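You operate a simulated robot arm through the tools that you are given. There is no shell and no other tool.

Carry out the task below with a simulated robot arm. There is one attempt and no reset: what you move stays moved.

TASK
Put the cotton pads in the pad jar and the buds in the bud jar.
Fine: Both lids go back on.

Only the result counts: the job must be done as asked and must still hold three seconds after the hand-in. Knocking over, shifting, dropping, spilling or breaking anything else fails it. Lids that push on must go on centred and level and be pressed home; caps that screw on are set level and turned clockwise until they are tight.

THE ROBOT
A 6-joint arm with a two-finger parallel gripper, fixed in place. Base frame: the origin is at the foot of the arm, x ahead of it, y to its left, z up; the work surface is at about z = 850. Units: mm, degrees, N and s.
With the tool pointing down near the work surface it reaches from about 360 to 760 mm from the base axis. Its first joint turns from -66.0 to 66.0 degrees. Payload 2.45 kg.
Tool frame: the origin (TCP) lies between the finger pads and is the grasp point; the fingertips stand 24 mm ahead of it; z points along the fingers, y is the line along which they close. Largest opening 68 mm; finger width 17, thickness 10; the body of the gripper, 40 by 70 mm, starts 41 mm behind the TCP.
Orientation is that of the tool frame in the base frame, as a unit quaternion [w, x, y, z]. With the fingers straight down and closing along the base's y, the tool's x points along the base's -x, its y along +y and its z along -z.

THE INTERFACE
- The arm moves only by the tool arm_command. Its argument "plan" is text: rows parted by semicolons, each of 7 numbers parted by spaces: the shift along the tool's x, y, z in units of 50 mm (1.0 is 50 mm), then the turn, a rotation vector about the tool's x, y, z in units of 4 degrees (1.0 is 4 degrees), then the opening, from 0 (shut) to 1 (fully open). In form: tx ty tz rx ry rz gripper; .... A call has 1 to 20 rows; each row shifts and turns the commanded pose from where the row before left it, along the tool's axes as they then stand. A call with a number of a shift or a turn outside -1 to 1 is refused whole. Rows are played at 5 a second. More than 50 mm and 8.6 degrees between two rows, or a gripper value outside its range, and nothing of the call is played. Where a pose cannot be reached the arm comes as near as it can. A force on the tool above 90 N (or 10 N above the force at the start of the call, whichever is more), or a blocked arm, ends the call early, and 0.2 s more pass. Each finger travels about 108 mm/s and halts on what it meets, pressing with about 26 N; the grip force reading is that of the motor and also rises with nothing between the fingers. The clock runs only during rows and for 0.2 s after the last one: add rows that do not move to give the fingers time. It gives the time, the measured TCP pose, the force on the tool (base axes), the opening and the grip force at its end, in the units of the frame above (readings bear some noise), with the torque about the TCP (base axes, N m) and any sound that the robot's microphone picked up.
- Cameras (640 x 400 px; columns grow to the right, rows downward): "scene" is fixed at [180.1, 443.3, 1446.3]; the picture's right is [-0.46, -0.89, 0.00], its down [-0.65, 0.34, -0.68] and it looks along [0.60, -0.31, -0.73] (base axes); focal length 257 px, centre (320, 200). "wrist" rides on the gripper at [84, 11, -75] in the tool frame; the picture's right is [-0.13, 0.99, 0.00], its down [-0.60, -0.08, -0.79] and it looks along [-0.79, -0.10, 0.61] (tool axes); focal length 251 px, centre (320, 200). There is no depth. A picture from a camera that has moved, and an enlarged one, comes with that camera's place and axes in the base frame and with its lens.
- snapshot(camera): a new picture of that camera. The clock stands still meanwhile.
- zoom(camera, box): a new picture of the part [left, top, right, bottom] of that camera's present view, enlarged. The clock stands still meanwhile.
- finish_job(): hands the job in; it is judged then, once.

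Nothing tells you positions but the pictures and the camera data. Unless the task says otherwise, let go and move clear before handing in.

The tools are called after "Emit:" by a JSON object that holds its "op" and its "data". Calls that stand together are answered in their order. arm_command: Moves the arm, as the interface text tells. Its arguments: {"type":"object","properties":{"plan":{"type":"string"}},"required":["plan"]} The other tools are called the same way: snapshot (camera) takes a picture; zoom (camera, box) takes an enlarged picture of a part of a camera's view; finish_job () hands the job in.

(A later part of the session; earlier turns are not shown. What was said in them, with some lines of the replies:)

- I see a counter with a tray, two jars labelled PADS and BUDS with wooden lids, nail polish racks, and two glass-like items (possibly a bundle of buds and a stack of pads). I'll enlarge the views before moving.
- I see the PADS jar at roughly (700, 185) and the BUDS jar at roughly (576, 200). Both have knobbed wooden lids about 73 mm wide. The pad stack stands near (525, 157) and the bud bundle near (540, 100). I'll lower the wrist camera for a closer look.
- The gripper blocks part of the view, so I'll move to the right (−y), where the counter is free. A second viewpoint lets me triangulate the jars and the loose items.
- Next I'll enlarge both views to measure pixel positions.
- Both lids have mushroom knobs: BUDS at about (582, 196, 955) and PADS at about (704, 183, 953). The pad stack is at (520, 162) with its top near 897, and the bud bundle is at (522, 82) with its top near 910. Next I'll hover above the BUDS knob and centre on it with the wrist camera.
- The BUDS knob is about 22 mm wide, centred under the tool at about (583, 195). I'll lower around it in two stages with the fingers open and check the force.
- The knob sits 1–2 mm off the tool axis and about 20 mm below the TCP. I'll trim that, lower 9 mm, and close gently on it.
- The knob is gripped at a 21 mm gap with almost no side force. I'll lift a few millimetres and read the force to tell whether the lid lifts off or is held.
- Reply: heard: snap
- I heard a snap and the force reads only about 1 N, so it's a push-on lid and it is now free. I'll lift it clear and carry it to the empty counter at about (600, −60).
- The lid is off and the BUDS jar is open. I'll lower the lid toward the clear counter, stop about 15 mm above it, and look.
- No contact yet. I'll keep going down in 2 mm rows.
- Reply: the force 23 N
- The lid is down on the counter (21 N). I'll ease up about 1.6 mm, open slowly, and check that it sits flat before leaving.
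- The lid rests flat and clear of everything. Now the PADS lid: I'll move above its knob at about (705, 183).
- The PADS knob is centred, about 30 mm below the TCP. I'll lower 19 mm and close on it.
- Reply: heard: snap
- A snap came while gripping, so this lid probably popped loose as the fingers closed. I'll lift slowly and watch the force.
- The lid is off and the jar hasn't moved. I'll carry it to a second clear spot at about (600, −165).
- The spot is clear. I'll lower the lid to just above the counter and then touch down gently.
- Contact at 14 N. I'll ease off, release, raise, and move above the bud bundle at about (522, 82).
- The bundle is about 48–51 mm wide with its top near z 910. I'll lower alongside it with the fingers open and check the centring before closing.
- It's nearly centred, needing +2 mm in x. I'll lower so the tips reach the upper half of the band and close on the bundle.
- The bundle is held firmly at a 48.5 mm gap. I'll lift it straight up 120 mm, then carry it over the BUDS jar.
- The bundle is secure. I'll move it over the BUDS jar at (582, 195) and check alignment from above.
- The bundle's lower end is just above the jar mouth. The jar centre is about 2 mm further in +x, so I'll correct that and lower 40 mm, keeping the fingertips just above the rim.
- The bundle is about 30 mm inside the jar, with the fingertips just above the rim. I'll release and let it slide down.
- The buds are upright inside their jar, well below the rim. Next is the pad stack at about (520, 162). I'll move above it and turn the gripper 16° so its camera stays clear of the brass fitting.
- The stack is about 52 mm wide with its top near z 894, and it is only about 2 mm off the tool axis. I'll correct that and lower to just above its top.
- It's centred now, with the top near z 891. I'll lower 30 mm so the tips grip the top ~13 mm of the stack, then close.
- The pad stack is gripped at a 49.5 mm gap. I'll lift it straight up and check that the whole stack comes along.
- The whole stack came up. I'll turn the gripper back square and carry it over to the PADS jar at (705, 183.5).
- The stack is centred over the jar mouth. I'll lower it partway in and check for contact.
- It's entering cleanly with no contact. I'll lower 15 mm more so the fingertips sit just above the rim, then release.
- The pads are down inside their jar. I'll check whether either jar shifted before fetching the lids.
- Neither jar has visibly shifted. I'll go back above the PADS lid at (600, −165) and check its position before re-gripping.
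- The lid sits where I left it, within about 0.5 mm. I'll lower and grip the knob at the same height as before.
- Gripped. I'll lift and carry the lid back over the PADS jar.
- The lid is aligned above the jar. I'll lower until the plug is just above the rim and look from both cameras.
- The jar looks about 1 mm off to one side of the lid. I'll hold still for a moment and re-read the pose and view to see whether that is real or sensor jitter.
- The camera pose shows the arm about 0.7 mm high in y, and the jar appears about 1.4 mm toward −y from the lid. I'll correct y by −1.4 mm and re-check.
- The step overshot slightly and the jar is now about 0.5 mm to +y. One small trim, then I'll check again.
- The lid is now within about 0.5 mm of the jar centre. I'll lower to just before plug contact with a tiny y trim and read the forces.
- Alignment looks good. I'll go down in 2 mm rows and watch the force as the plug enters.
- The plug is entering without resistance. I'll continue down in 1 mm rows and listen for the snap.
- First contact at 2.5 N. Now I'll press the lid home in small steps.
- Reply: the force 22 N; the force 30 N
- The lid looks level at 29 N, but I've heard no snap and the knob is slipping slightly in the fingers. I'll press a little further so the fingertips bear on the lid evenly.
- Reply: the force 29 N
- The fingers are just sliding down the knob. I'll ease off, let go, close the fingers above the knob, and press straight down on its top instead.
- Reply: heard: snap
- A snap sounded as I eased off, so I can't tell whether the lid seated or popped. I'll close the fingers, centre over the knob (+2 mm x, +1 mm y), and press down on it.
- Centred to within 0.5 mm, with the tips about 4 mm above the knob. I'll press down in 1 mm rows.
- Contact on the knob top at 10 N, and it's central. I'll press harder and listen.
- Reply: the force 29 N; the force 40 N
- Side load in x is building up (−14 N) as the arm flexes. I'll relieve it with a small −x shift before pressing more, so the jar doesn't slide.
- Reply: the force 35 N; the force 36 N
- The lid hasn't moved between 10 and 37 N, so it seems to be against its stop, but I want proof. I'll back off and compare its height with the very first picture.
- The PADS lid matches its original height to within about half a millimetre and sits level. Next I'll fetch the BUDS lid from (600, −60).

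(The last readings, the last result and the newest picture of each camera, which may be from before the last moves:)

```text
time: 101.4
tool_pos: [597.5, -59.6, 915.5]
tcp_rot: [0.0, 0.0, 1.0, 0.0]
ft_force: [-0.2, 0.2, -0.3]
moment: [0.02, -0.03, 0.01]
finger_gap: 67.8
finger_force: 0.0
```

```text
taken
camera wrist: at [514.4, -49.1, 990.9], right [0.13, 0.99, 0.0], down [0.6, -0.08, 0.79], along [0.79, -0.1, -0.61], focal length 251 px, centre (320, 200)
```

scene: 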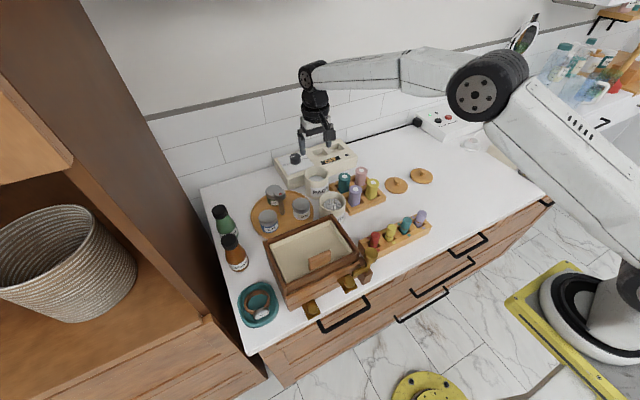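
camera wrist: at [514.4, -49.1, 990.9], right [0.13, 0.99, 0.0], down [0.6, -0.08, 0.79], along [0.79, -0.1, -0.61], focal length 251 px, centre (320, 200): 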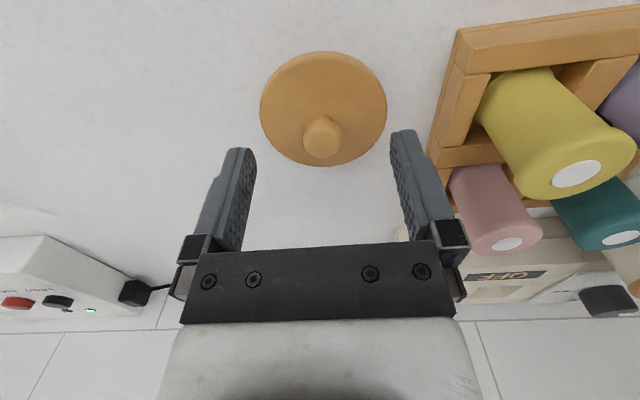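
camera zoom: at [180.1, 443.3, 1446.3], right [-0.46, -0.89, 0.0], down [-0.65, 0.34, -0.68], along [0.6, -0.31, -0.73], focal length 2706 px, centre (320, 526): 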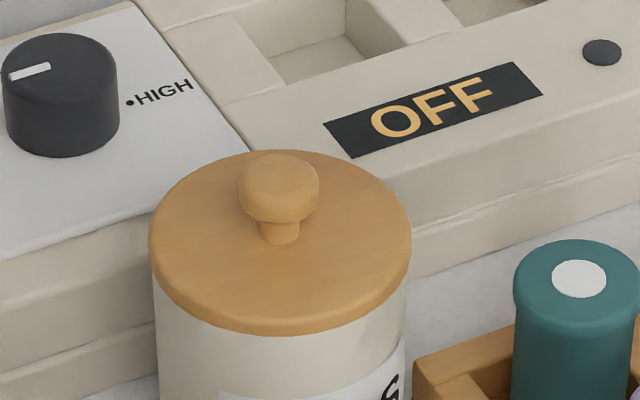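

The BUDS lid's knob is about +3 mm in x and +2 mm in y from the tool axis. I'll correct, lower 21 mm, re-check, and then grip.

Emit:
{"op": "arm_command", "data": {"plan": "-0.058 0.038 0 0 0 0 1; 0 0 0.2 0 0 0 1; 0 0 0.15 0 0 0 1; 0 0 0.07 0 0 0 1; 0 0 0 0 0 0 1; 0 0 0 0 0 0 1"}}

Emit:
{"op": "zoom", "data": {"camera": "wrist", "box": [220, 90, 420, 215]}}

```text
time: 102.8
tool_pos: [602.2, -58.7, 893.7]
tcp_rot: [0.0, 0.0, 1.0, 0.0]
ft_force: [-0.7, -0.1, 0.1]
moment: [-0.01, 0.03, 0.0]
finger_gap: 67.7
finger_force: 0.0
```

```text
3.20 times, centred on (320, 152) of wrist
camera zoom: at [518.0, -46.6, 969.1], right [0.13, 0.99, 0.0], down [0.6, -0.08, 0.79], along [0.79, -0.1, -0.61], focal length 805 px, centre (320, 352)
```

zoom: 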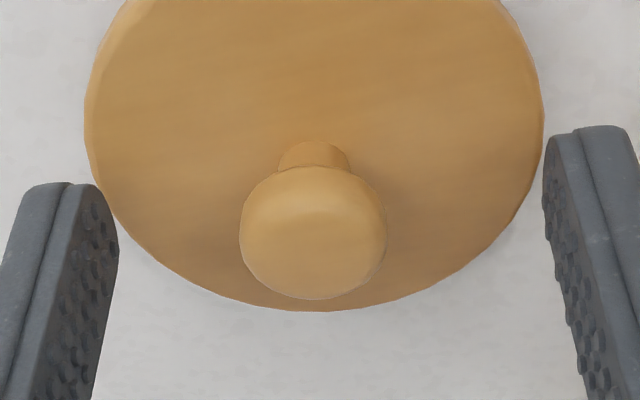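

Emit:
{"op": "arm_command", "data": {"plan": "0 -0.018 0 0 0 0 1; 0 0 0 0 0 0 1; 0 0 0 0 0 0 0.6; 0 0 0 0 0 0 0.4; 0 0 0 0 0 0 0.3; 0 0 0 0 0 0 0.2; 0 0 0 0 0 0 0.2; 0 0 0 0 0 0 0.2"}}

Emit:
{"op": "zoom", "data": {"camera": "wrist", "box": [220, 90, 420, 215]}}

```text
time: 104.6
tool_pos: [602.0, -57.7, 893.1]
tcp_rot: [0.0, 0.0, 1.0, 0.0]
ft_force: [-0.5, 1.2, 0.8]
moment: [0.02, 0.03, -0.05]
finger_gap: 21.2
finger_force: 26.0
```

```text
3.20 times, centred on (320, 152) of wrist
camera zoom: at [518.0, -47.2, 969.4], right [0.13, 0.99, 0.0], down [0.6, -0.08, 0.79], along [0.79, -0.1, -0.61], focal length 805 px, centre (320, 352)
```

zoom: 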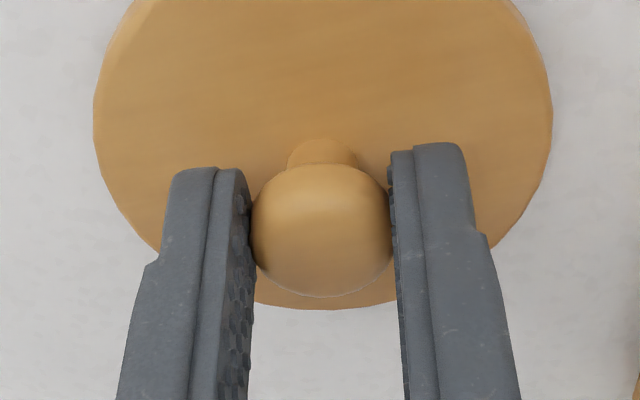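

Gripped squarely. I'll lift the BUDS lid and bring it above the BUDS jar.

Emit:
{"op": "arm_command", "data": {"plan": "0 0 -0.1 0 0 0 0.2; 0 0 -0.3 0 0 0 0.2; 0 0 -0.7 0 0 0 0.2; 0 0 -0.8 0 0 0 0.2; 0 0 -0.7 0 0 0 0.2; 0 0 -0.28 0 0 0 0.2; 0.04 0.4 0 0 0 0 0.2; 0.06 0.8 0 0 0 0 0.2; 0.06 0.8 0 0 0 0 0.2; 0.06 0.8 0 0 0 0 0.2; 0.06 0.8 0 0 0 0 0.2; 0.06 0.8 0 0 0 0 0.2; 0.06 0.68 0 0 0 0 0.2; 0 0 0 0 0 0 0.2; 0 0 0 0 0 0 0.2"}}

Emit:
{"op": "zoom", "data": {"camera": "wrist", "box": [220, 0, 420, 125]}}

Emit:
{"op": "snapshot", "data": {"camera": "wrist"}}

Emit:
{"op": "zoom", "data": {"camera": "scene", "box": [280, 140, 400, 215]}}

```text
time: 107.8
tool_pos: [582.5, 194.7, 1038.0]
tcp_rot: [0.0, 0.0, 1.0, 0.0]
ft_force: [0.5, 0.0, -0.4]
moment: [0.0, 0.02, 0.0]
finger_gap: 21.3
finger_force: 26.1
```

```text
3.20 times, centred on (320, 62) of wrist
camera zoom: at [498.6, 207.7, 1114.3], right [0.13, 0.99, 0.0], down [0.6, -0.08, 0.79], along [0.79, -0.1, -0.61], focal length 805 px, centre (320, 640)
```

zoom: 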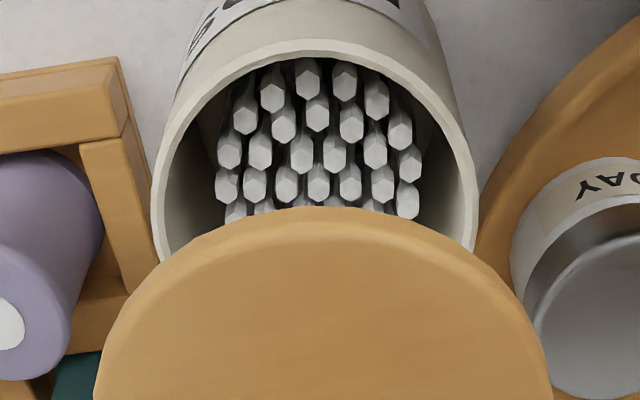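

```text
taken
camera wrist: at [498.6, 207.7, 1114.3], right [0.13, 0.99, 0.0], down [0.6, -0.08, 0.79], along [0.79, -0.1, -0.61], focal length 251 px, centre (320, 200)
```

wrist: 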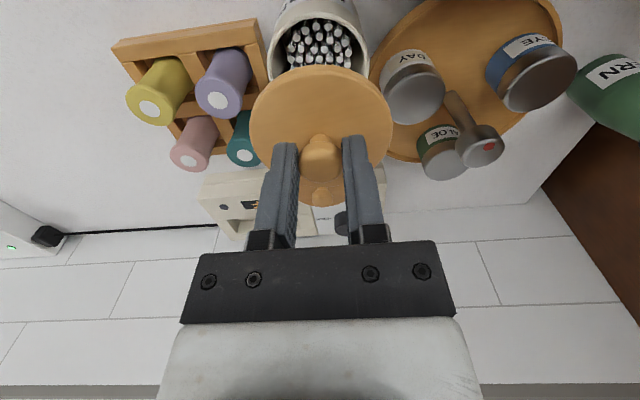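

```text
5.33 times, centred on (340, 178) of scene
camera zoom: at [180.1, 443.3, 1446.3], right [-0.46, -0.89, 0.0], down [-0.65, 0.34, -0.68], along [0.6, -0.31, -0.73], focal length 1371 px, centre (213, 320)
```

zoom: 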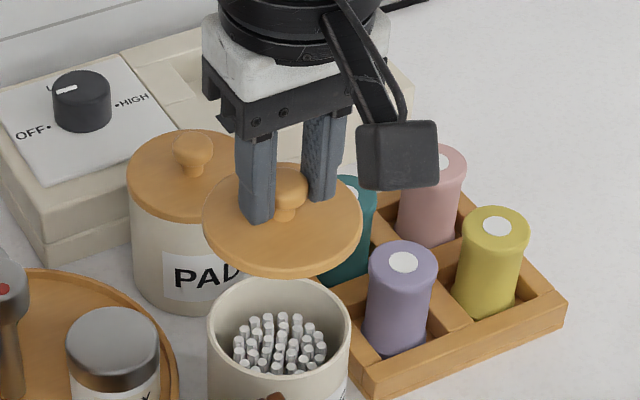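

The lid is about 1.7 mm to +y of the jar centre. I'll enlarge the scene view to judge the x offset as well.

Emit:
{"op": "zoom", "data": {"camera": "scene", "box": [310, 165, 360, 196]}}

Emit:
{"op": "zoom", "data": {"camera": "scene", "box": [310, 185, 360, 216]}}

```text
12.80 times, centred on (335, 180) of scene
camera zoom: at [180.1, 443.3, 1446.3], right [-0.46, -0.89, 0.0], down [-0.65, 0.34, -0.68], along [0.6, -0.31, -0.73], focal length 3290 px, centre (128, 450)
```

zoom: 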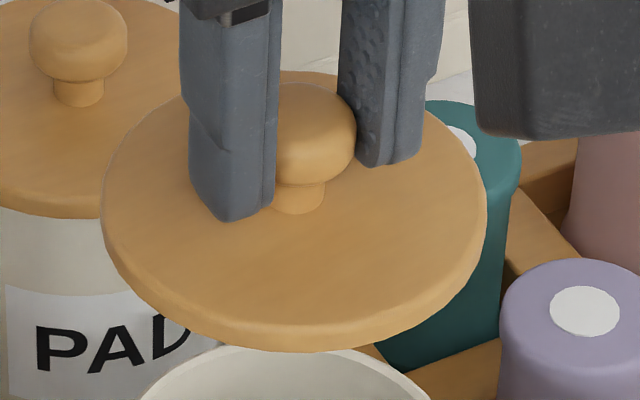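

```text
12.80 times, centred on (335, 200) of scene
camera zoom: at [180.1, 443.3, 1446.3], right [-0.46, -0.89, 0.0], down [-0.65, 0.34, -0.68], along [0.6, -0.31, -0.73], focal length 3290 px, centre (128, 194)
```

zoom: 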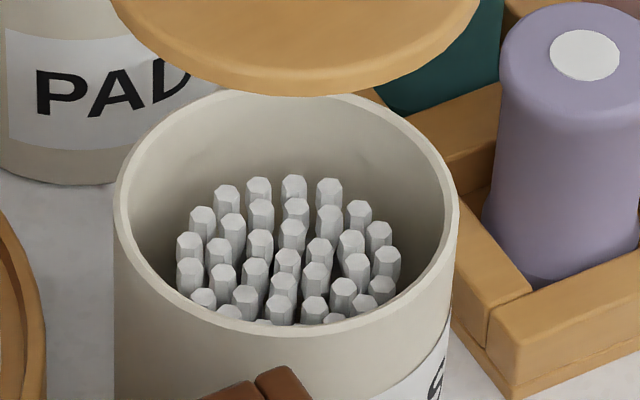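

Emit:
{"op": "arm_command", "data": {"plan": "-0.008 -0.032 0.4 0 0 0 0.2; 0 0 0.4 0 0 0 0.2; 0 0 0.2 0 0 0 0.2; 0 0 0.06 0 0 0 0.2; 0 0 0 0 0 0 0.2; 0 0 0 0 0 0 0.2"}}

Emit:
{"op": "zoom", "data": {"camera": "wrist", "box": [240, 20, 400, 120]}}

Emit:
{"op": "zoom", "data": {"camera": "scene", "box": [310, 180, 360, 211]}}

```text
time: 109.2
tool_pos: [582.8, 193.1, 984.2]
tcp_rot: [0.0, 0.0, 1.0, 0.001]
ft_force: [-0.1, 0.2, 0.7]
moment: [0.02, -0.01, 0.01]
finger_gap: 21.4
finger_force: 25.4
```

```text
4.00 times, centred on (320, 70) of wrist
camera zoom: at [498.4, 205.3, 1060.9], right [0.13, 0.99, 0.0], down [0.6, -0.08, 0.79], along [0.79, -0.1, -0.61], focal length 1006 px, centre (320, 720)
```

zoom: 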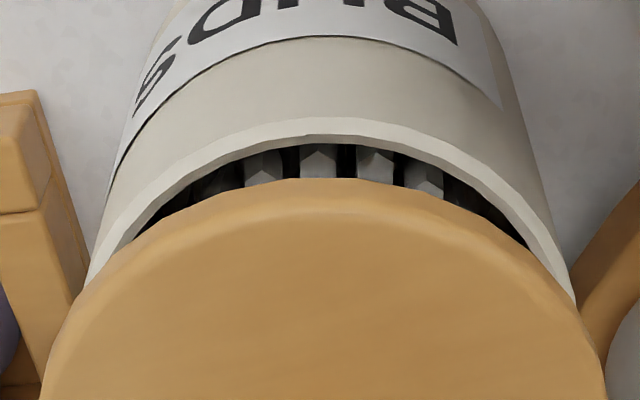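

```text
12.80 times, centred on (335, 196) of scene
camera zoom: at [180.1, 443.3, 1446.3], right [-0.46, -0.89, 0.0], down [-0.65, 0.34, -0.68], along [0.6, -0.31, -0.73], focal length 3290 px, centre (128, 258)
```

zoom: 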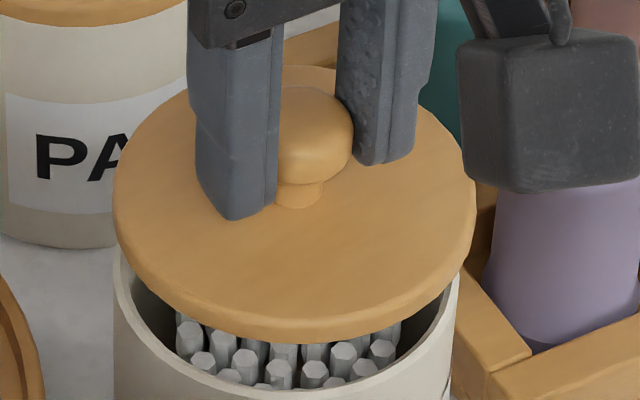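

Now the lid is about 0.8 mm to −y and slightly to −x. I'll trim +0.8 mm in x and +0.6 mm in y and re-check.

Emit:
{"op": "arm_command", "data": {"plan": "-0.016 0.012 0 0 0 0 0.2; 0 0 0 0 0 0 0.2; 0 0 0 0 0 0 0.2"}}

Emit:
{"op": "zoom", "data": {"camera": "wrist", "box": [240, 20, 400, 120]}}

Emit:
{"op": "zoom", "data": {"camera": "scene", "box": [310, 180, 360, 211]}}

```text
time: 110.0
tool_pos: [582.7, 194.2, 984.0]
tcp_rot: [0.0, -0.001, 1.0, 0.0]
ft_force: [-0.5, -0.7, 0.1]
moment: [-0.02, 0.0, 0.01]
finger_gap: 21.2
finger_force: 25.8
```

```text
4.00 times, centred on (320, 70) of wrist
camera zoom: at [499.3, 205.4, 1060.7], right [0.13, 0.99, 0.0], down [0.6, -0.08, 0.79], along [0.79, -0.1, -0.61], focal length 1006 px, centre (320, 720)
```

zoom: 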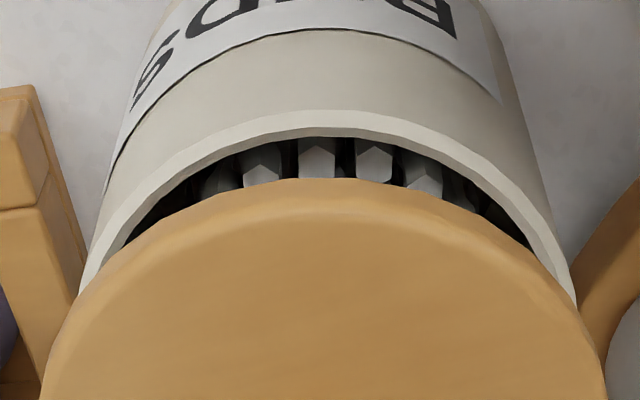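

```text
12.80 times, centred on (335, 196) of scene
camera zoom: at [180.1, 443.3, 1446.3], right [-0.46, -0.89, 0.0], down [-0.65, 0.34, -0.68], along [0.6, -0.31, -0.73], focal length 3290 px, centre (128, 258)
```

zoom: 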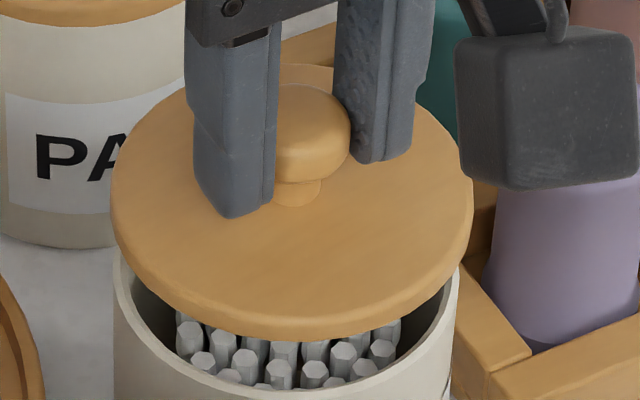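

Emit:
{"op": "arm_command", "data": {"plan": "0 0.014 0.06 0 0 0 0.2; 0 0 0 0 0 0 0.2; 0 0 0 0 0 0 0.2"}}

Emit:
{"op": "zoom", "data": {"camera": "wrist", "box": [240, 20, 400, 120]}}

Emit:
{"op": "zoom", "data": {"camera": "scene", "box": [310, 180, 360, 211]}}

```text
time: 110.8
tool_pos: [583.3, 195.9, 980.8]
tcp_rot: [-0.001, 0.0, 1.0, 0.0]
ft_force: [-0.3, -0.2, -0.2]
moment: [0.0, -0.01, 0.02]
finger_gap: 21.3
finger_force: 25.9
```

```text
4.00 times, centred on (320, 70) of wrist
camera zoom: at [498.9, 207.0, 1057.6], right [0.13, 0.99, 0.0], down [0.6, -0.08, 0.79], along [0.79, -0.1, -0.61], focal length 1006 px, centre (320, 720)
```

zoom: 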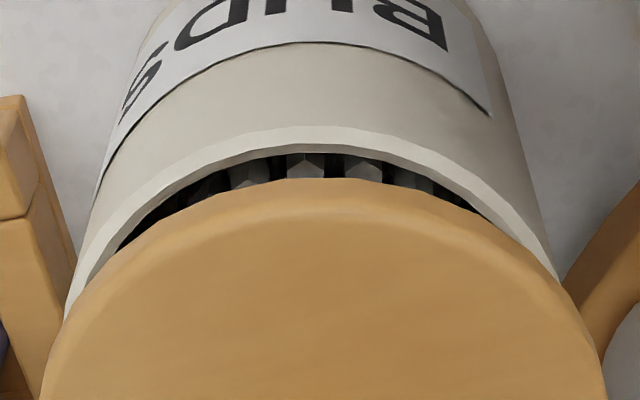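

```text
12.80 times, centred on (335, 196) of scene
camera zoom: at [180.1, 443.3, 1446.3], right [-0.46, -0.89, 0.0], down [-0.65, 0.34, -0.68], along [0.6, -0.31, -0.73], focal length 3290 px, centre (128, 258)
```

zoom: 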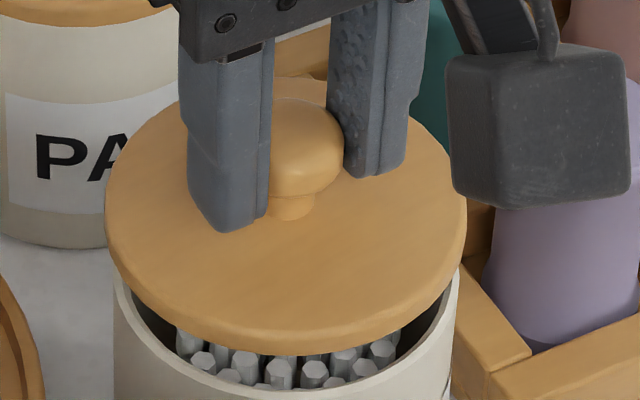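

Emit:
{"op": "arm_command", "data": {"plan": "0 -0.016 0 0 0 0 0.2; 0 0 0 0 0 0 0.2; 0 0 0 0 0 0 0.2"}}

Emit:
{"op": "zoom", "data": {"camera": "wrist", "box": [240, 20, 400, 120]}}

Emit:
{"op": "zoom", "data": {"camera": "scene", "box": [310, 180, 360, 211]}}

```text
time: 111.6
tool_pos: [583.3, 193.6, 980.4]
tcp_rot: [0.0, 0.0, 1.0, 0.0]
ft_force: [-0.1, -0.3, -1.1]
moment: [-0.01, 0.0, 0.0]
finger_gap: 21.1
finger_force: 26.3
```

```text
4.00 times, centred on (320, 70) of wrist
camera zoom: at [499.1, 205.9, 1057.4], right [0.13, 0.99, 0.0], down [0.6, -0.08, 0.79], along [0.79, -0.1, -0.61], focal length 1006 px, centre (320, 720)
```

zoom: 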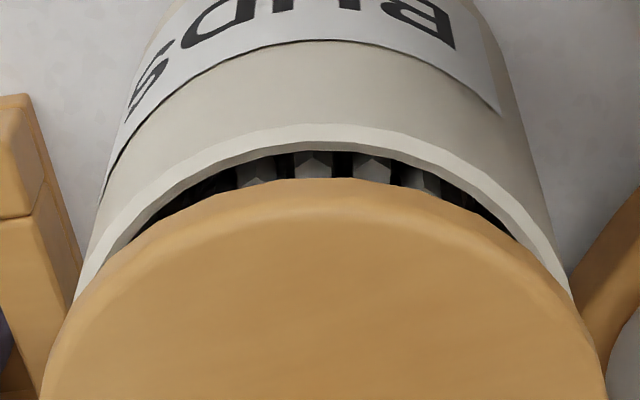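

```text
12.80 times, centred on (335, 196) of scene
camera zoom: at [180.1, 443.3, 1446.3], right [-0.46, -0.89, 0.0], down [-0.65, 0.34, -0.68], along [0.6, -0.31, -0.73], focal length 3290 px, centre (128, 258)
```

zoom: 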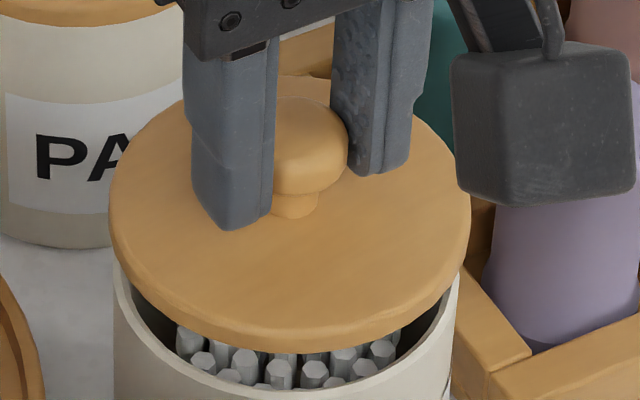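

Well centred now, within about 0.3 mm in y and under 1 mm in x. I'll lower in small steps.

Emit:
{"op": "arm_command", "data": {"plan": "0 0 0.04 0 0 0 0.2; 0 0 0.04 0 0 0 0.2; 0 0 0.04 0 0 0 0.2; 0 0 0 0 0 0 0.2"}}

Emit:
{"op": "zoom", "data": {"camera": "wrist", "box": [240, 20, 400, 120]}}

Emit:
{"op": "zoom", "data": {"camera": "scene", "box": [310, 180, 360, 211]}}

```text
time: 112.6
tool_pos: [583.4, 194.8, 975.2]
tcp_rot: [0.0, 0.0, 1.0, 0.0]
ft_force: [-0.1, -0.3, 0.4]
moment: [-0.02, 0.0, -0.02]
finger_gap: 21.1
finger_force: 26.0
```

```text
4.00 times, centred on (320, 70) of wrist
camera zoom: at [499.5, 206.0, 1051.6], right [0.13, 0.99, 0.0], down [0.6, -0.08, 0.79], along [0.79, -0.1, -0.61], focal length 1006 px, centre (320, 720)
```

zoom: 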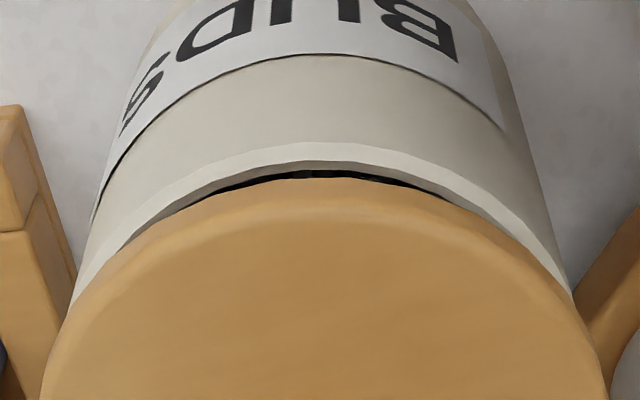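

```text
12.80 times, centred on (335, 196) of scene
camera zoom: at [180.1, 443.3, 1446.3], right [-0.46, -0.89, 0.0], down [-0.65, 0.34, -0.68], along [0.6, -0.31, -0.73], focal length 3290 px, centre (128, 258)
```

zoom: 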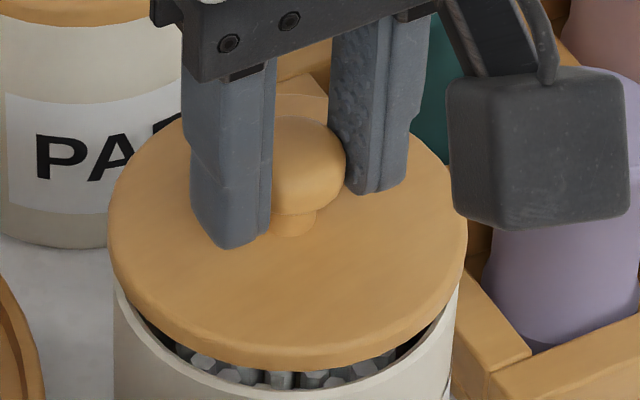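

Emit:
{"op": "arm_command", "data": {"plan": "0 0 0.03 0 0 0 0.2; 0 0 0.03 0 0 0 0.2; 0 0 0.03 0 0 0 0.2; 0 0 0 0 0 0 0.2"}}

Emit:
{"op": "zoom", "data": {"camera": "wrist", "box": [240, 20, 400, 120]}}

Emit:
{"op": "zoom", "data": {"camera": "scene", "box": [310, 180, 360, 211]}}

```text
time: 113.6
tool_pos: [581.6, 194.1, 969.8]
tcp_rot: [0.0, -0.001, 1.0, 0.0]
ft_force: [0.0, -0.7, 0.0]
moment: [0.0, -0.02, -0.01]
finger_gap: 21.2
finger_force: 26.7
```

```text
4.00 times, centred on (320, 70) of wrist
camera zoom: at [499.1, 205.0, 1046.8], right [0.13, 0.99, 0.0], down [0.6, -0.08, 0.79], along [0.79, -0.1, -0.61], focal length 1006 px, centre (320, 720)
```

zoom: 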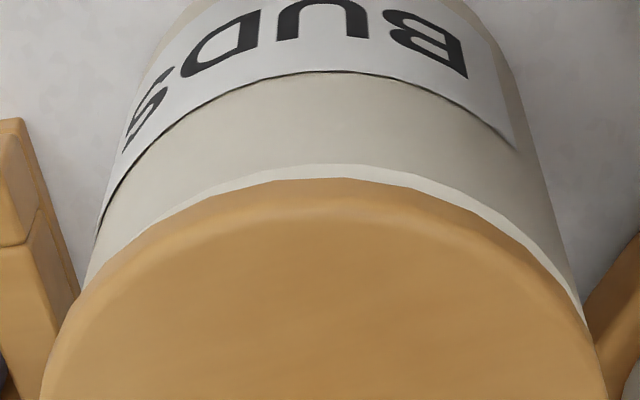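

```text
12.80 times, centred on (335, 196) of scene
camera zoom: at [180.1, 443.3, 1446.3], right [-0.46, -0.89, 0.0], down [-0.65, 0.34, -0.68], along [0.6, -0.31, -0.73], focal length 3290 px, centre (128, 258)
```

zoom: 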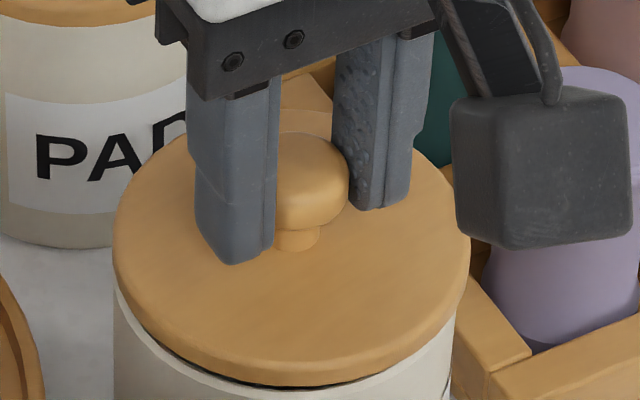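

Emit:
{"op": "arm_command", "data": {"plan": "0 0.012 0.02 0 0 0 0.2; 0 0 0.02 0 0 0 0.2; 0 0 0.02 0 0 0 0.2; 0 0 0 0 0 0 0.2"}}

Emit:
{"op": "zoom", "data": {"camera": "wrist", "box": [240, 20, 400, 120]}}

Emit:
{"op": "zoom", "data": {"camera": "scene", "box": [310, 180, 360, 211]}}

```text
time: 114.6
tool_pos: [582.4, 193.2, 967.7]
tcp_rot: [0.0, 0.0, 1.0, 0.0]
ft_force: [1.0, -0.8, -0.3]
moment: [0.0, -0.03, 0.0]
finger_gap: 21.2
finger_force: 26.0
```

```text
4.00 times, centred on (320, 70) of wrist
camera zoom: at [499.2, 205.5, 1043.7], right [0.13, 0.99, 0.0], down [0.6, -0.08, 0.79], along [0.79, -0.1, -0.61], focal length 1006 px, centre (320, 720)
```

zoom: 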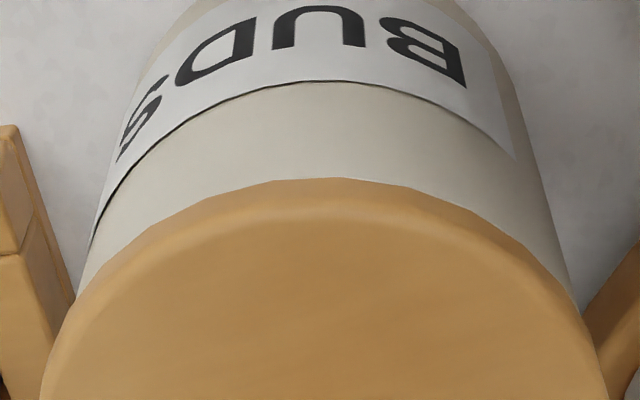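

```text
12.80 times, centred on (335, 196) of scene
camera zoom: at [180.1, 443.3, 1446.3], right [-0.46, -0.89, 0.0], down [-0.65, 0.34, -0.68], along [0.6, -0.31, -0.73], focal length 3290 px, centre (128, 258)
```

zoom: 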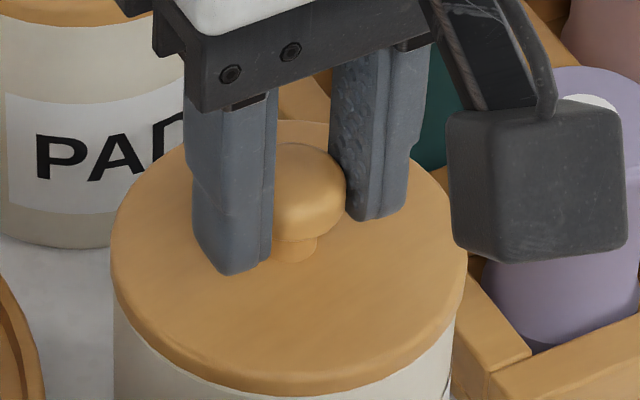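

Emit:
{"op": "arm_command", "data": {"plan": "0 0 0.02 0 0 0 0.2; 0 0 0.02 0 0 0 0.2; 0 0 0 0 0 0 0.2"}}

```text
time: 115.4
tool_pos: [582.9, 194.3, 965.9]
tcp_rot: [0.0, 0.001, 1.0, 0.0]
ft_force: [-0.6, 0.3, -0.7]
moment: [-0.03, 0.0, 0.01]
finger_gap: 21.0
finger_force: 26.1
```

Emit:
{"op": "arm_command", "data": {"plan": "0 0 0.02 0 0 0 0.2; 0 0 0.01 0 0 0 0.2; 0 0 0 0 0 0 0.2"}}

Emit:
{"op": "zoom", "data": {"camera": "scene", "box": [310, 180, 360, 211]}}

```text
time: 116.2
tool_pos: [583.2, 194.7, 965.4]
tcp_rot: [0.001, 0.0, 1.0, 0.001]
ft_force: [-6.7, -0.6, 18.8]
moment: [0.07, 0.37, -0.12]
finger_gap: 21.0
finger_force: 26.2
heard: snap
```

```text
12.80 times, centred on (335, 196) of scene
camera zoom: at [179.5, 443.1, 1446.5], right [-0.46, -0.89, 0.0], down [-0.65, 0.34, -0.68], along [0.6, -0.31, -0.73], focal length 3290 px, centre (128, 258)
```

zoom: 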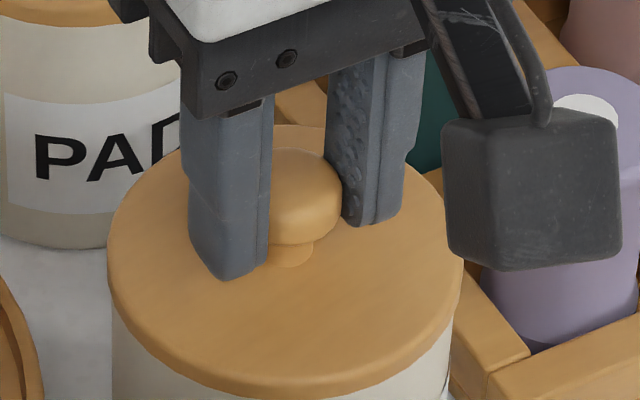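

That was the engagement snap: the BUDS lid clicked home at about 19 N, level and centred. I'll keep a slight downward load, open the fingers, and only then rise.

Emit:
{"op": "arm_command", "data": {"plan": "0 0 -0.014 0 0 0 0.2; 0 0 0 0 0 0 0.28; 0 0 0 0 0 0 0.36; 0 0 0 0 0 0 0.5; 0 0 0 0 0 0 0.7; 0 0 0 0 0 0 0.7"}}

Emit:
{"op": "zoom", "data": {"camera": "scene", "box": [310, 180, 360, 211]}}

Emit:
{"op": "zoom", "data": {"camera": "wrist", "box": [220, 60, 420, 185]}}

```text
time: 117.6
tool_pos: [582.7, 194.0, 965.2]
tcp_rot: [0.0, 0.0, 1.0, -0.001]
ft_force: [-0.4, -0.8, 0.2]
moment: [-0.02, -0.01, 0.02]
finger_gap: 47.7
finger_force: 0.1
```

```text
12.80 times, centred on (335, 196) of scene
camera zoom: at [180.1, 443.3, 1446.3], right [-0.46, -0.89, 0.0], down [-0.65, 0.34, -0.68], along [0.6, -0.31, -0.73], focal length 3290 px, centre (128, 258)
```

zoom: 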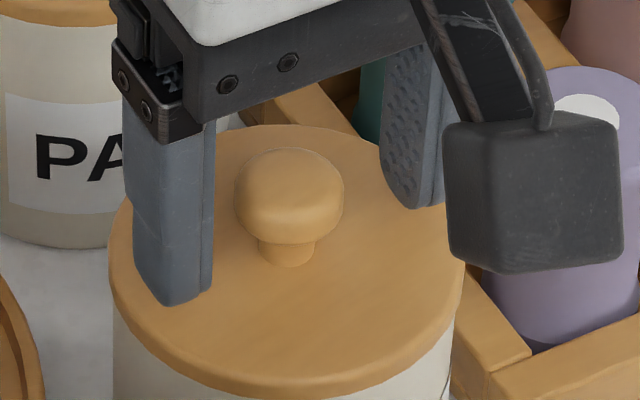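

```text
3.20 times, centred on (320, 122) of wrist
camera zoom: at [499.2, 206.0, 1041.2], right [0.13, 0.99, 0.0], down [0.6, -0.08, 0.79], along [0.79, -0.1, -0.61], focal length 805 px, centre (320, 448)
```

zoom: 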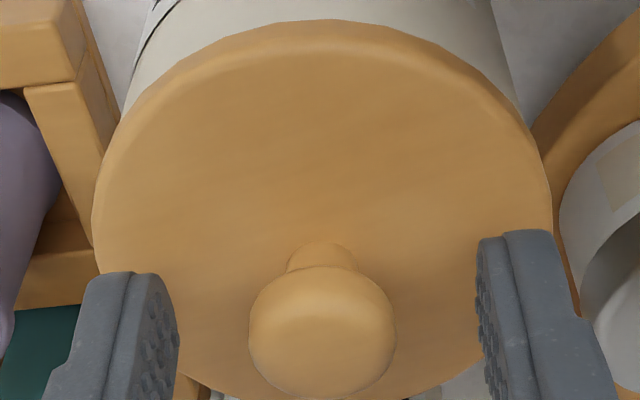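

Released cleanly with no extra sound. I'll rise straight up, retreat, and inspect both lids.

Emit:
{"op": "arm_command", "data": {"plan": "0 0 -0.1 0 0 0 0.7; 0 0 -0.3 0 0 0 0.7; 0 0 -0.7 0 0 0 0.7; 0 0 -0.8 0 0 0 0.7; 0.3 -0.6 0 0 0 0 0.7; 0.4 -0.8 0 0 0 0 0.7; 0.4 -0.8 0 0 0 0 0.7; 0.4 -0.8 0 0 0 0 0.7; 0.4 -0.8 0 0 0 0 0.7; 0 0 0 0 0 0 0.7"}}

Emit:
{"op": "snapshot", "data": {"camera": "scene"}}

Emit:
{"op": "zoom", "data": {"camera": "scene", "box": [290, 150, 410, 225]}}

Emit:
{"op": "zoom", "data": {"camera": "scene", "box": [295, 155, 355, 193]}}

Emit:
{"op": "zoom", "data": {"camera": "scene", "box": [305, 180, 365, 218]}}

Emit:
{"op": "snapshot", "data": {"camera": "wrist"}}

```text
time: 119.8
tool_pos: [487.4, 1.5, 1060.6]
tcp_rot: [-0.001, 0.0, 1.0, 0.0]
ft_force: [0.5, -0.1, -1.0]
moment: [0.02, 0.01, 0.0]
finger_gap: 47.7
finger_force: 0.1
```

```text
taken
```

scene: 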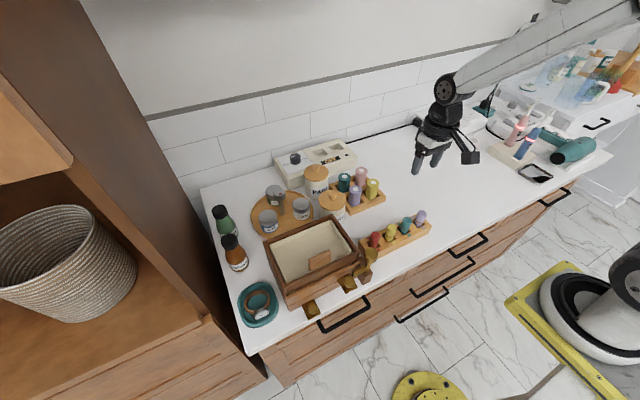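

```text
5.33 times, centred on (350, 188) of scene
camera zoom: at [180.1, 443.3, 1446.3], right [-0.46, -0.89, 0.0], down [-0.65, 0.34, -0.68], along [0.6, -0.31, -0.73], focal length 1371 px, centre (160, 267)
```

zoom: 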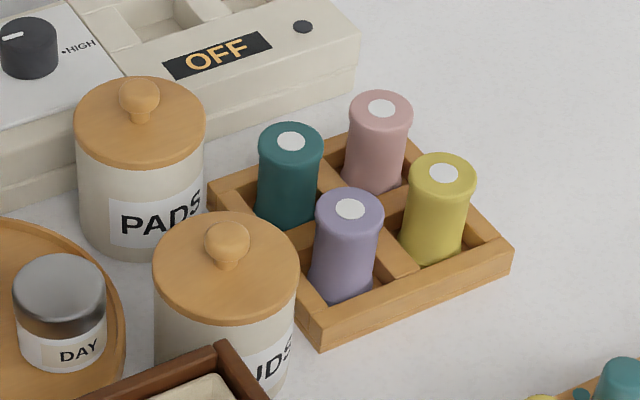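

```text
10.53 times, centred on (325, 174) of scene
camera zoom: at [180.1, 443.3, 1446.3], right [-0.46, -0.89, 0.0], down [-0.65, 0.34, -0.68], along [0.6, -0.31, -0.73], focal length 2706 px, centre (267, 474)
```

zoom: 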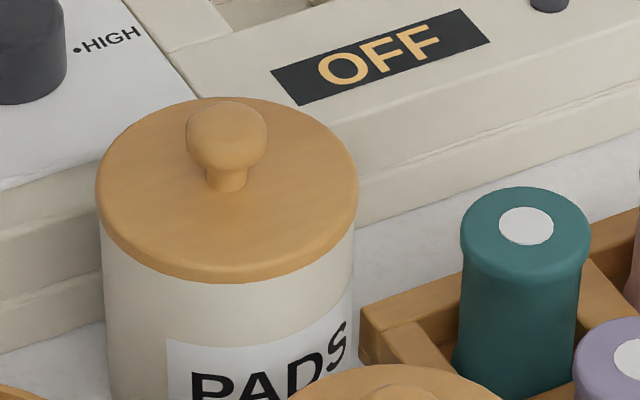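

```text
10.53 times, centred on (335, 199) of scene
camera zoom: at [180.1, 443.3, 1446.3], right [-0.46, -0.89, 0.0], down [-0.65, 0.34, -0.68], along [0.6, -0.31, -0.73], focal length 2706 px, centre (162, 210)
```

zoom: 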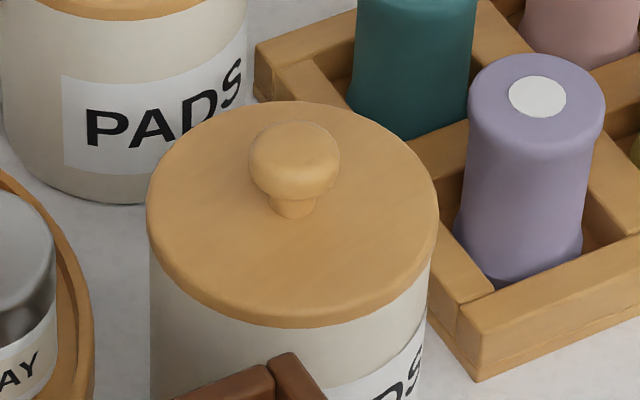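

```text
taken
camera wrist: at [403.5, 13.2, 1136.9], right [0.13, 0.99, 0.0], down [0.6, -0.08, 0.79], along [0.79, -0.1, -0.61], focal length 251 px, centre (320, 200)
```

wrist: 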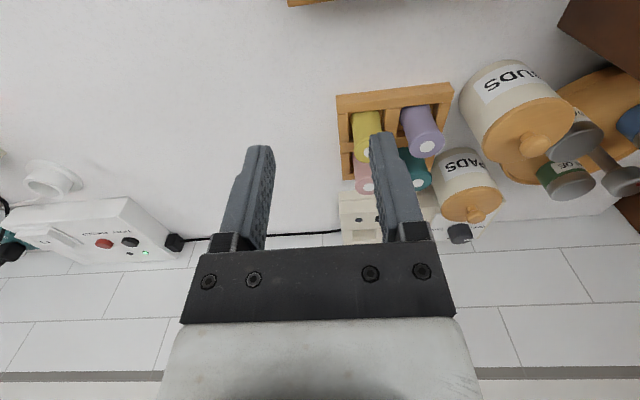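

Emit:
{"op": "zoom", "data": {"camera": "wrist", "box": [420, 140, 520, 202]}}

Emit:
{"op": "zoom", "data": {"camera": "wrist", "box": [450, 60, 590, 148]}}

Emit:
{"op": "zoom", "data": {"camera": "wrist", "box": [440, 110, 590, 204]}}

```text
6.40 times, centred on (470, 171) of wrist
camera zoom: at [403.5, 13.2, 1136.9], right [0.13, 0.99, 0.0], down [0.6, -0.08, 0.79], along [0.79, -0.1, -0.61], focal length 1609 px, centre (-640, 386)
```

zoom: 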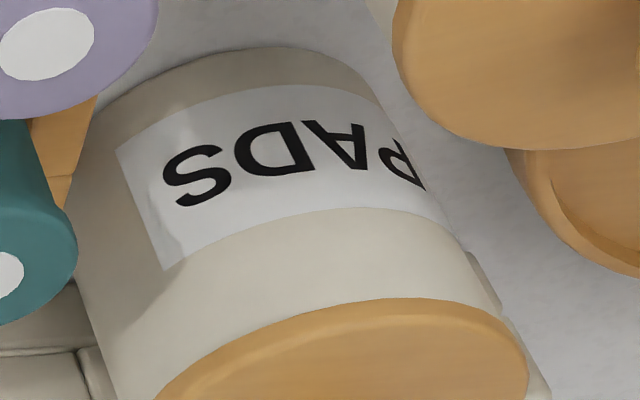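

```text
4.55 times, centred on (520, 104) of wrist
camera zoom: at [403.5, 13.2, 1136.9], right [0.13, 0.99, 0.0], down [0.6, -0.08, 0.79], along [0.79, -0.1, -0.61], focal length 1143 px, centre (-589, 636)
```

zoom: 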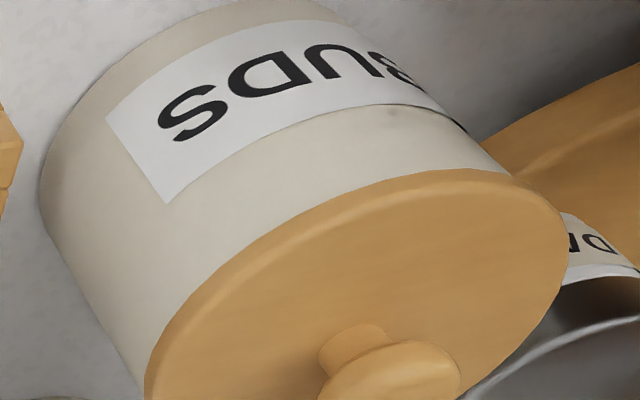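

```text
4.26 times, centred on (515, 157) of wrist
camera zoom: at [403.5, 13.2, 1136.9], right [0.13, 0.99, 0.0], down [0.6, -0.08, 0.79], along [0.79, -0.1, -0.61], focal length 1070 px, centre (-510, 383)
```

zoom: 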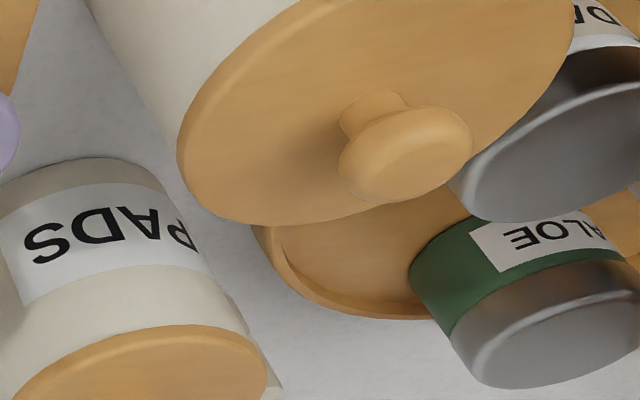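

Both lids look flush and level. To confirm the PADS lid is really home, I'll return to an earlier camera pose and compare its height against the original picture.

Emit:
{"op": "arm_command", "data": {"plan": "-0.38 0.777 0 0 0 0 0.7; -0.38 0.777 0 0 0 0 0.7; -0.38 0.777 0 0 0 0 0.7; -0.38 0.777 0 0 0 0 0.7; -0.38 0.777 0 0 0 0 0.7; 0 0 0.35 0 0 0 1; 0 0 0.35 0 0 0 1; 0 0 0 0 0 0 1; 0 0 0 0 0 0 1"}}

Emit:
{"op": "zoom", "data": {"camera": "wrist", "box": [240, 130, 400, 230]}}

Emit:
{"op": "zoom", "data": {"camera": "wrist", "box": [240, 10, 400, 110]}}

```text
time: 121.8
tool_pos: [581.3, 199.6, 1025.8]
tcp_rot: [-0.001, 0.0, 1.0, 0.0]
ft_force: [0.1, 0.2, 0.8]
moment: [0.01, 0.03, -0.01]
finger_gap: 68.0
finger_force: 0.1
```

```text
4.00 times, centred on (320, 180) of wrist
camera zoom: at [498.0, 211.3, 1101.6], right [0.13, 0.99, 0.0], down [0.6, -0.08, 0.79], along [0.79, -0.1, -0.61], focal length 1006 px, centre (320, 280)
```

zoom: 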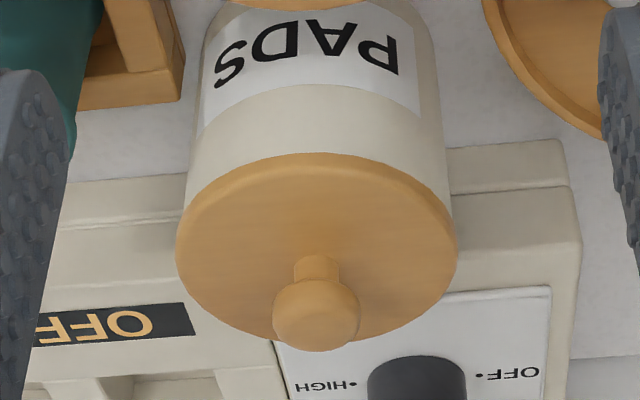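

```text
4.00 times, centred on (320, 60) of wrist
camera zoom: at [498.0, 211.3, 1101.6], right [0.13, 0.99, 0.0], down [0.6, -0.08, 0.79], along [0.79, -0.1, -0.61], focal length 1006 px, centre (320, 760)
```

zoom: 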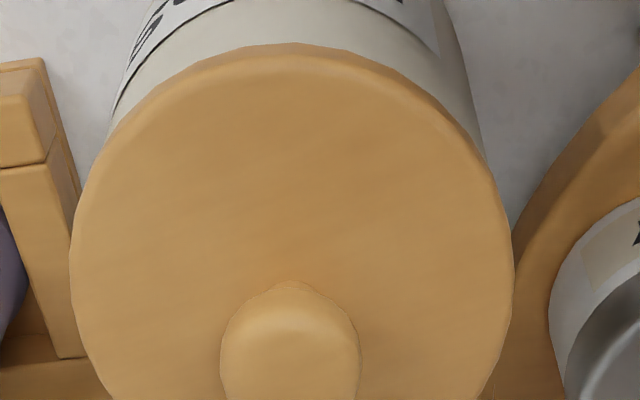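

The PADS lid sits as close to its label as it did at the start, so it's at its home height and level, and BUDS clicked in audibly. I'll move the arm clear and take a last look.

Emit:
{"op": "arm_command", "data": {"plan": "0 0 -0.8 0 0 0 1; 0 0 -0.8 0 0 0 1; 0.6 -0.6 -0.3 0 0 0 1; 0.6 -0.6 -0.3 0 0 0 1; 0.6 -0.6 -0.3 0 0 0 1; 0.6 -0.6 0 0 0 0 1; 0.6 -0.6 0 0 0 0 1; 0 0 0 0 0 0 1; 0 0 0 0 0 0 1"}}

Emit:
{"op": "snapshot", "data": {"camera": "scene"}}

Emit:
{"op": "zoom", "data": {"camera": "scene", "box": [240, 140, 440, 265]}}

Emit:
{"op": "zoom", "data": {"camera": "scene", "box": [200, 180, 440, 330]}}

```text
time: 123.8
tool_pos: [433.3, 47.5, 1149.7]
tcp_rot: [0.0, 0.0, 1.0, 0.0]
ft_force: [0.3, 0.4, -0.5]
moment: [0.02, -0.02, 0.02]
finger_gap: 68.0
finger_force: 0.1
```

```text
taken
```

scene: 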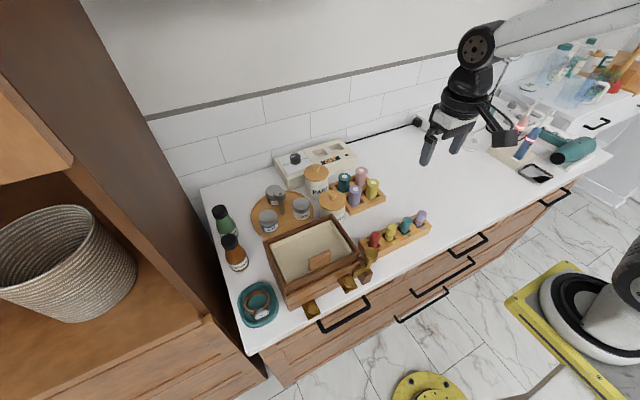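

```text
3.20 times, centred on (340, 202) of scene
camera zoom: at [180.1, 443.3, 1446.3], right [-0.46, -0.89, 0.0], down [-0.65, 0.34, -0.68], along [0.6, -0.31, -0.73], focal length 823 px, centre (256, 192)
```

zoom: 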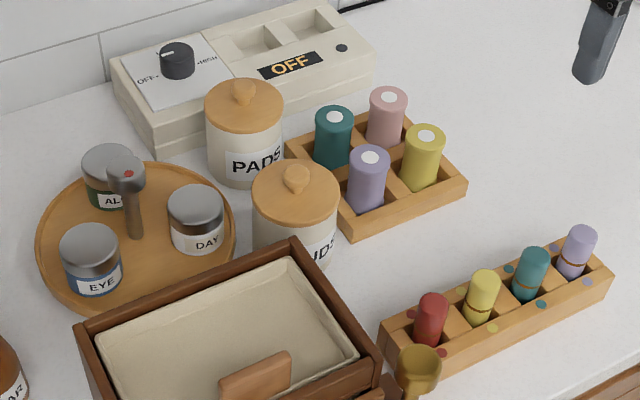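

```text
2.67 times, centred on (320, 255) of scene
camera zoom: at [180.1, 443.3, 1446.3], right [-0.46, -0.89, 0.0], down [-0.65, 0.34, -0.68], along [0.6, -0.31, -0.73], focal length 686 px, centre (320, 53)
```

zoom: 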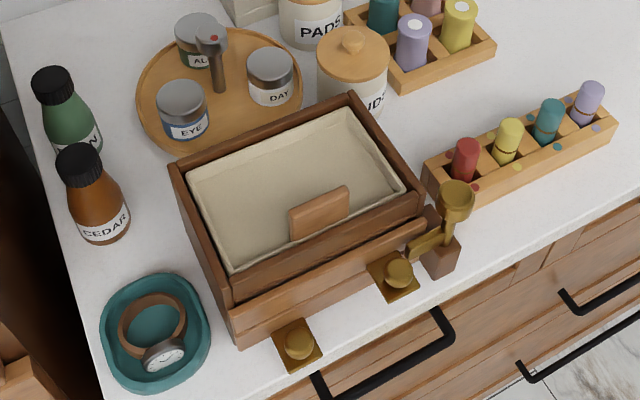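

The pads are in the PADS jar and the buds are in the BUDS jar, with both lids back on level and flush. Nothing else in the scene has moved and the arm is clear, so I'm handing the job in.

Emit:
{"op": "finish_job", "data": {}}

```text
The job is handed in.
```

The cotton pads are in the PADS jar and the buds are in the BUDS jar. Both lids are back on, and I've handed the job in.

- **BUDS lid:** it snapped into place at about 19 N and sits level and centred.
- **PADS lid:** I'm slightly less certain about this one. It didn't snap while I was pressing; the snap came as I eased off and let go. I then pressed on the knob up to about 37 N and it didn't move. Its height matches the first pictures to within about half a millimetre, though it may sit about 1 mm off-centre.
- **Drop into the jars:** the fingers don't fit inside the jars, so I released both items partway in and they dropped the last 4–5 cm. The buds stand upright and both items sit well below the rim.

In the last pictures, everything else on the counter is where it was at the start.
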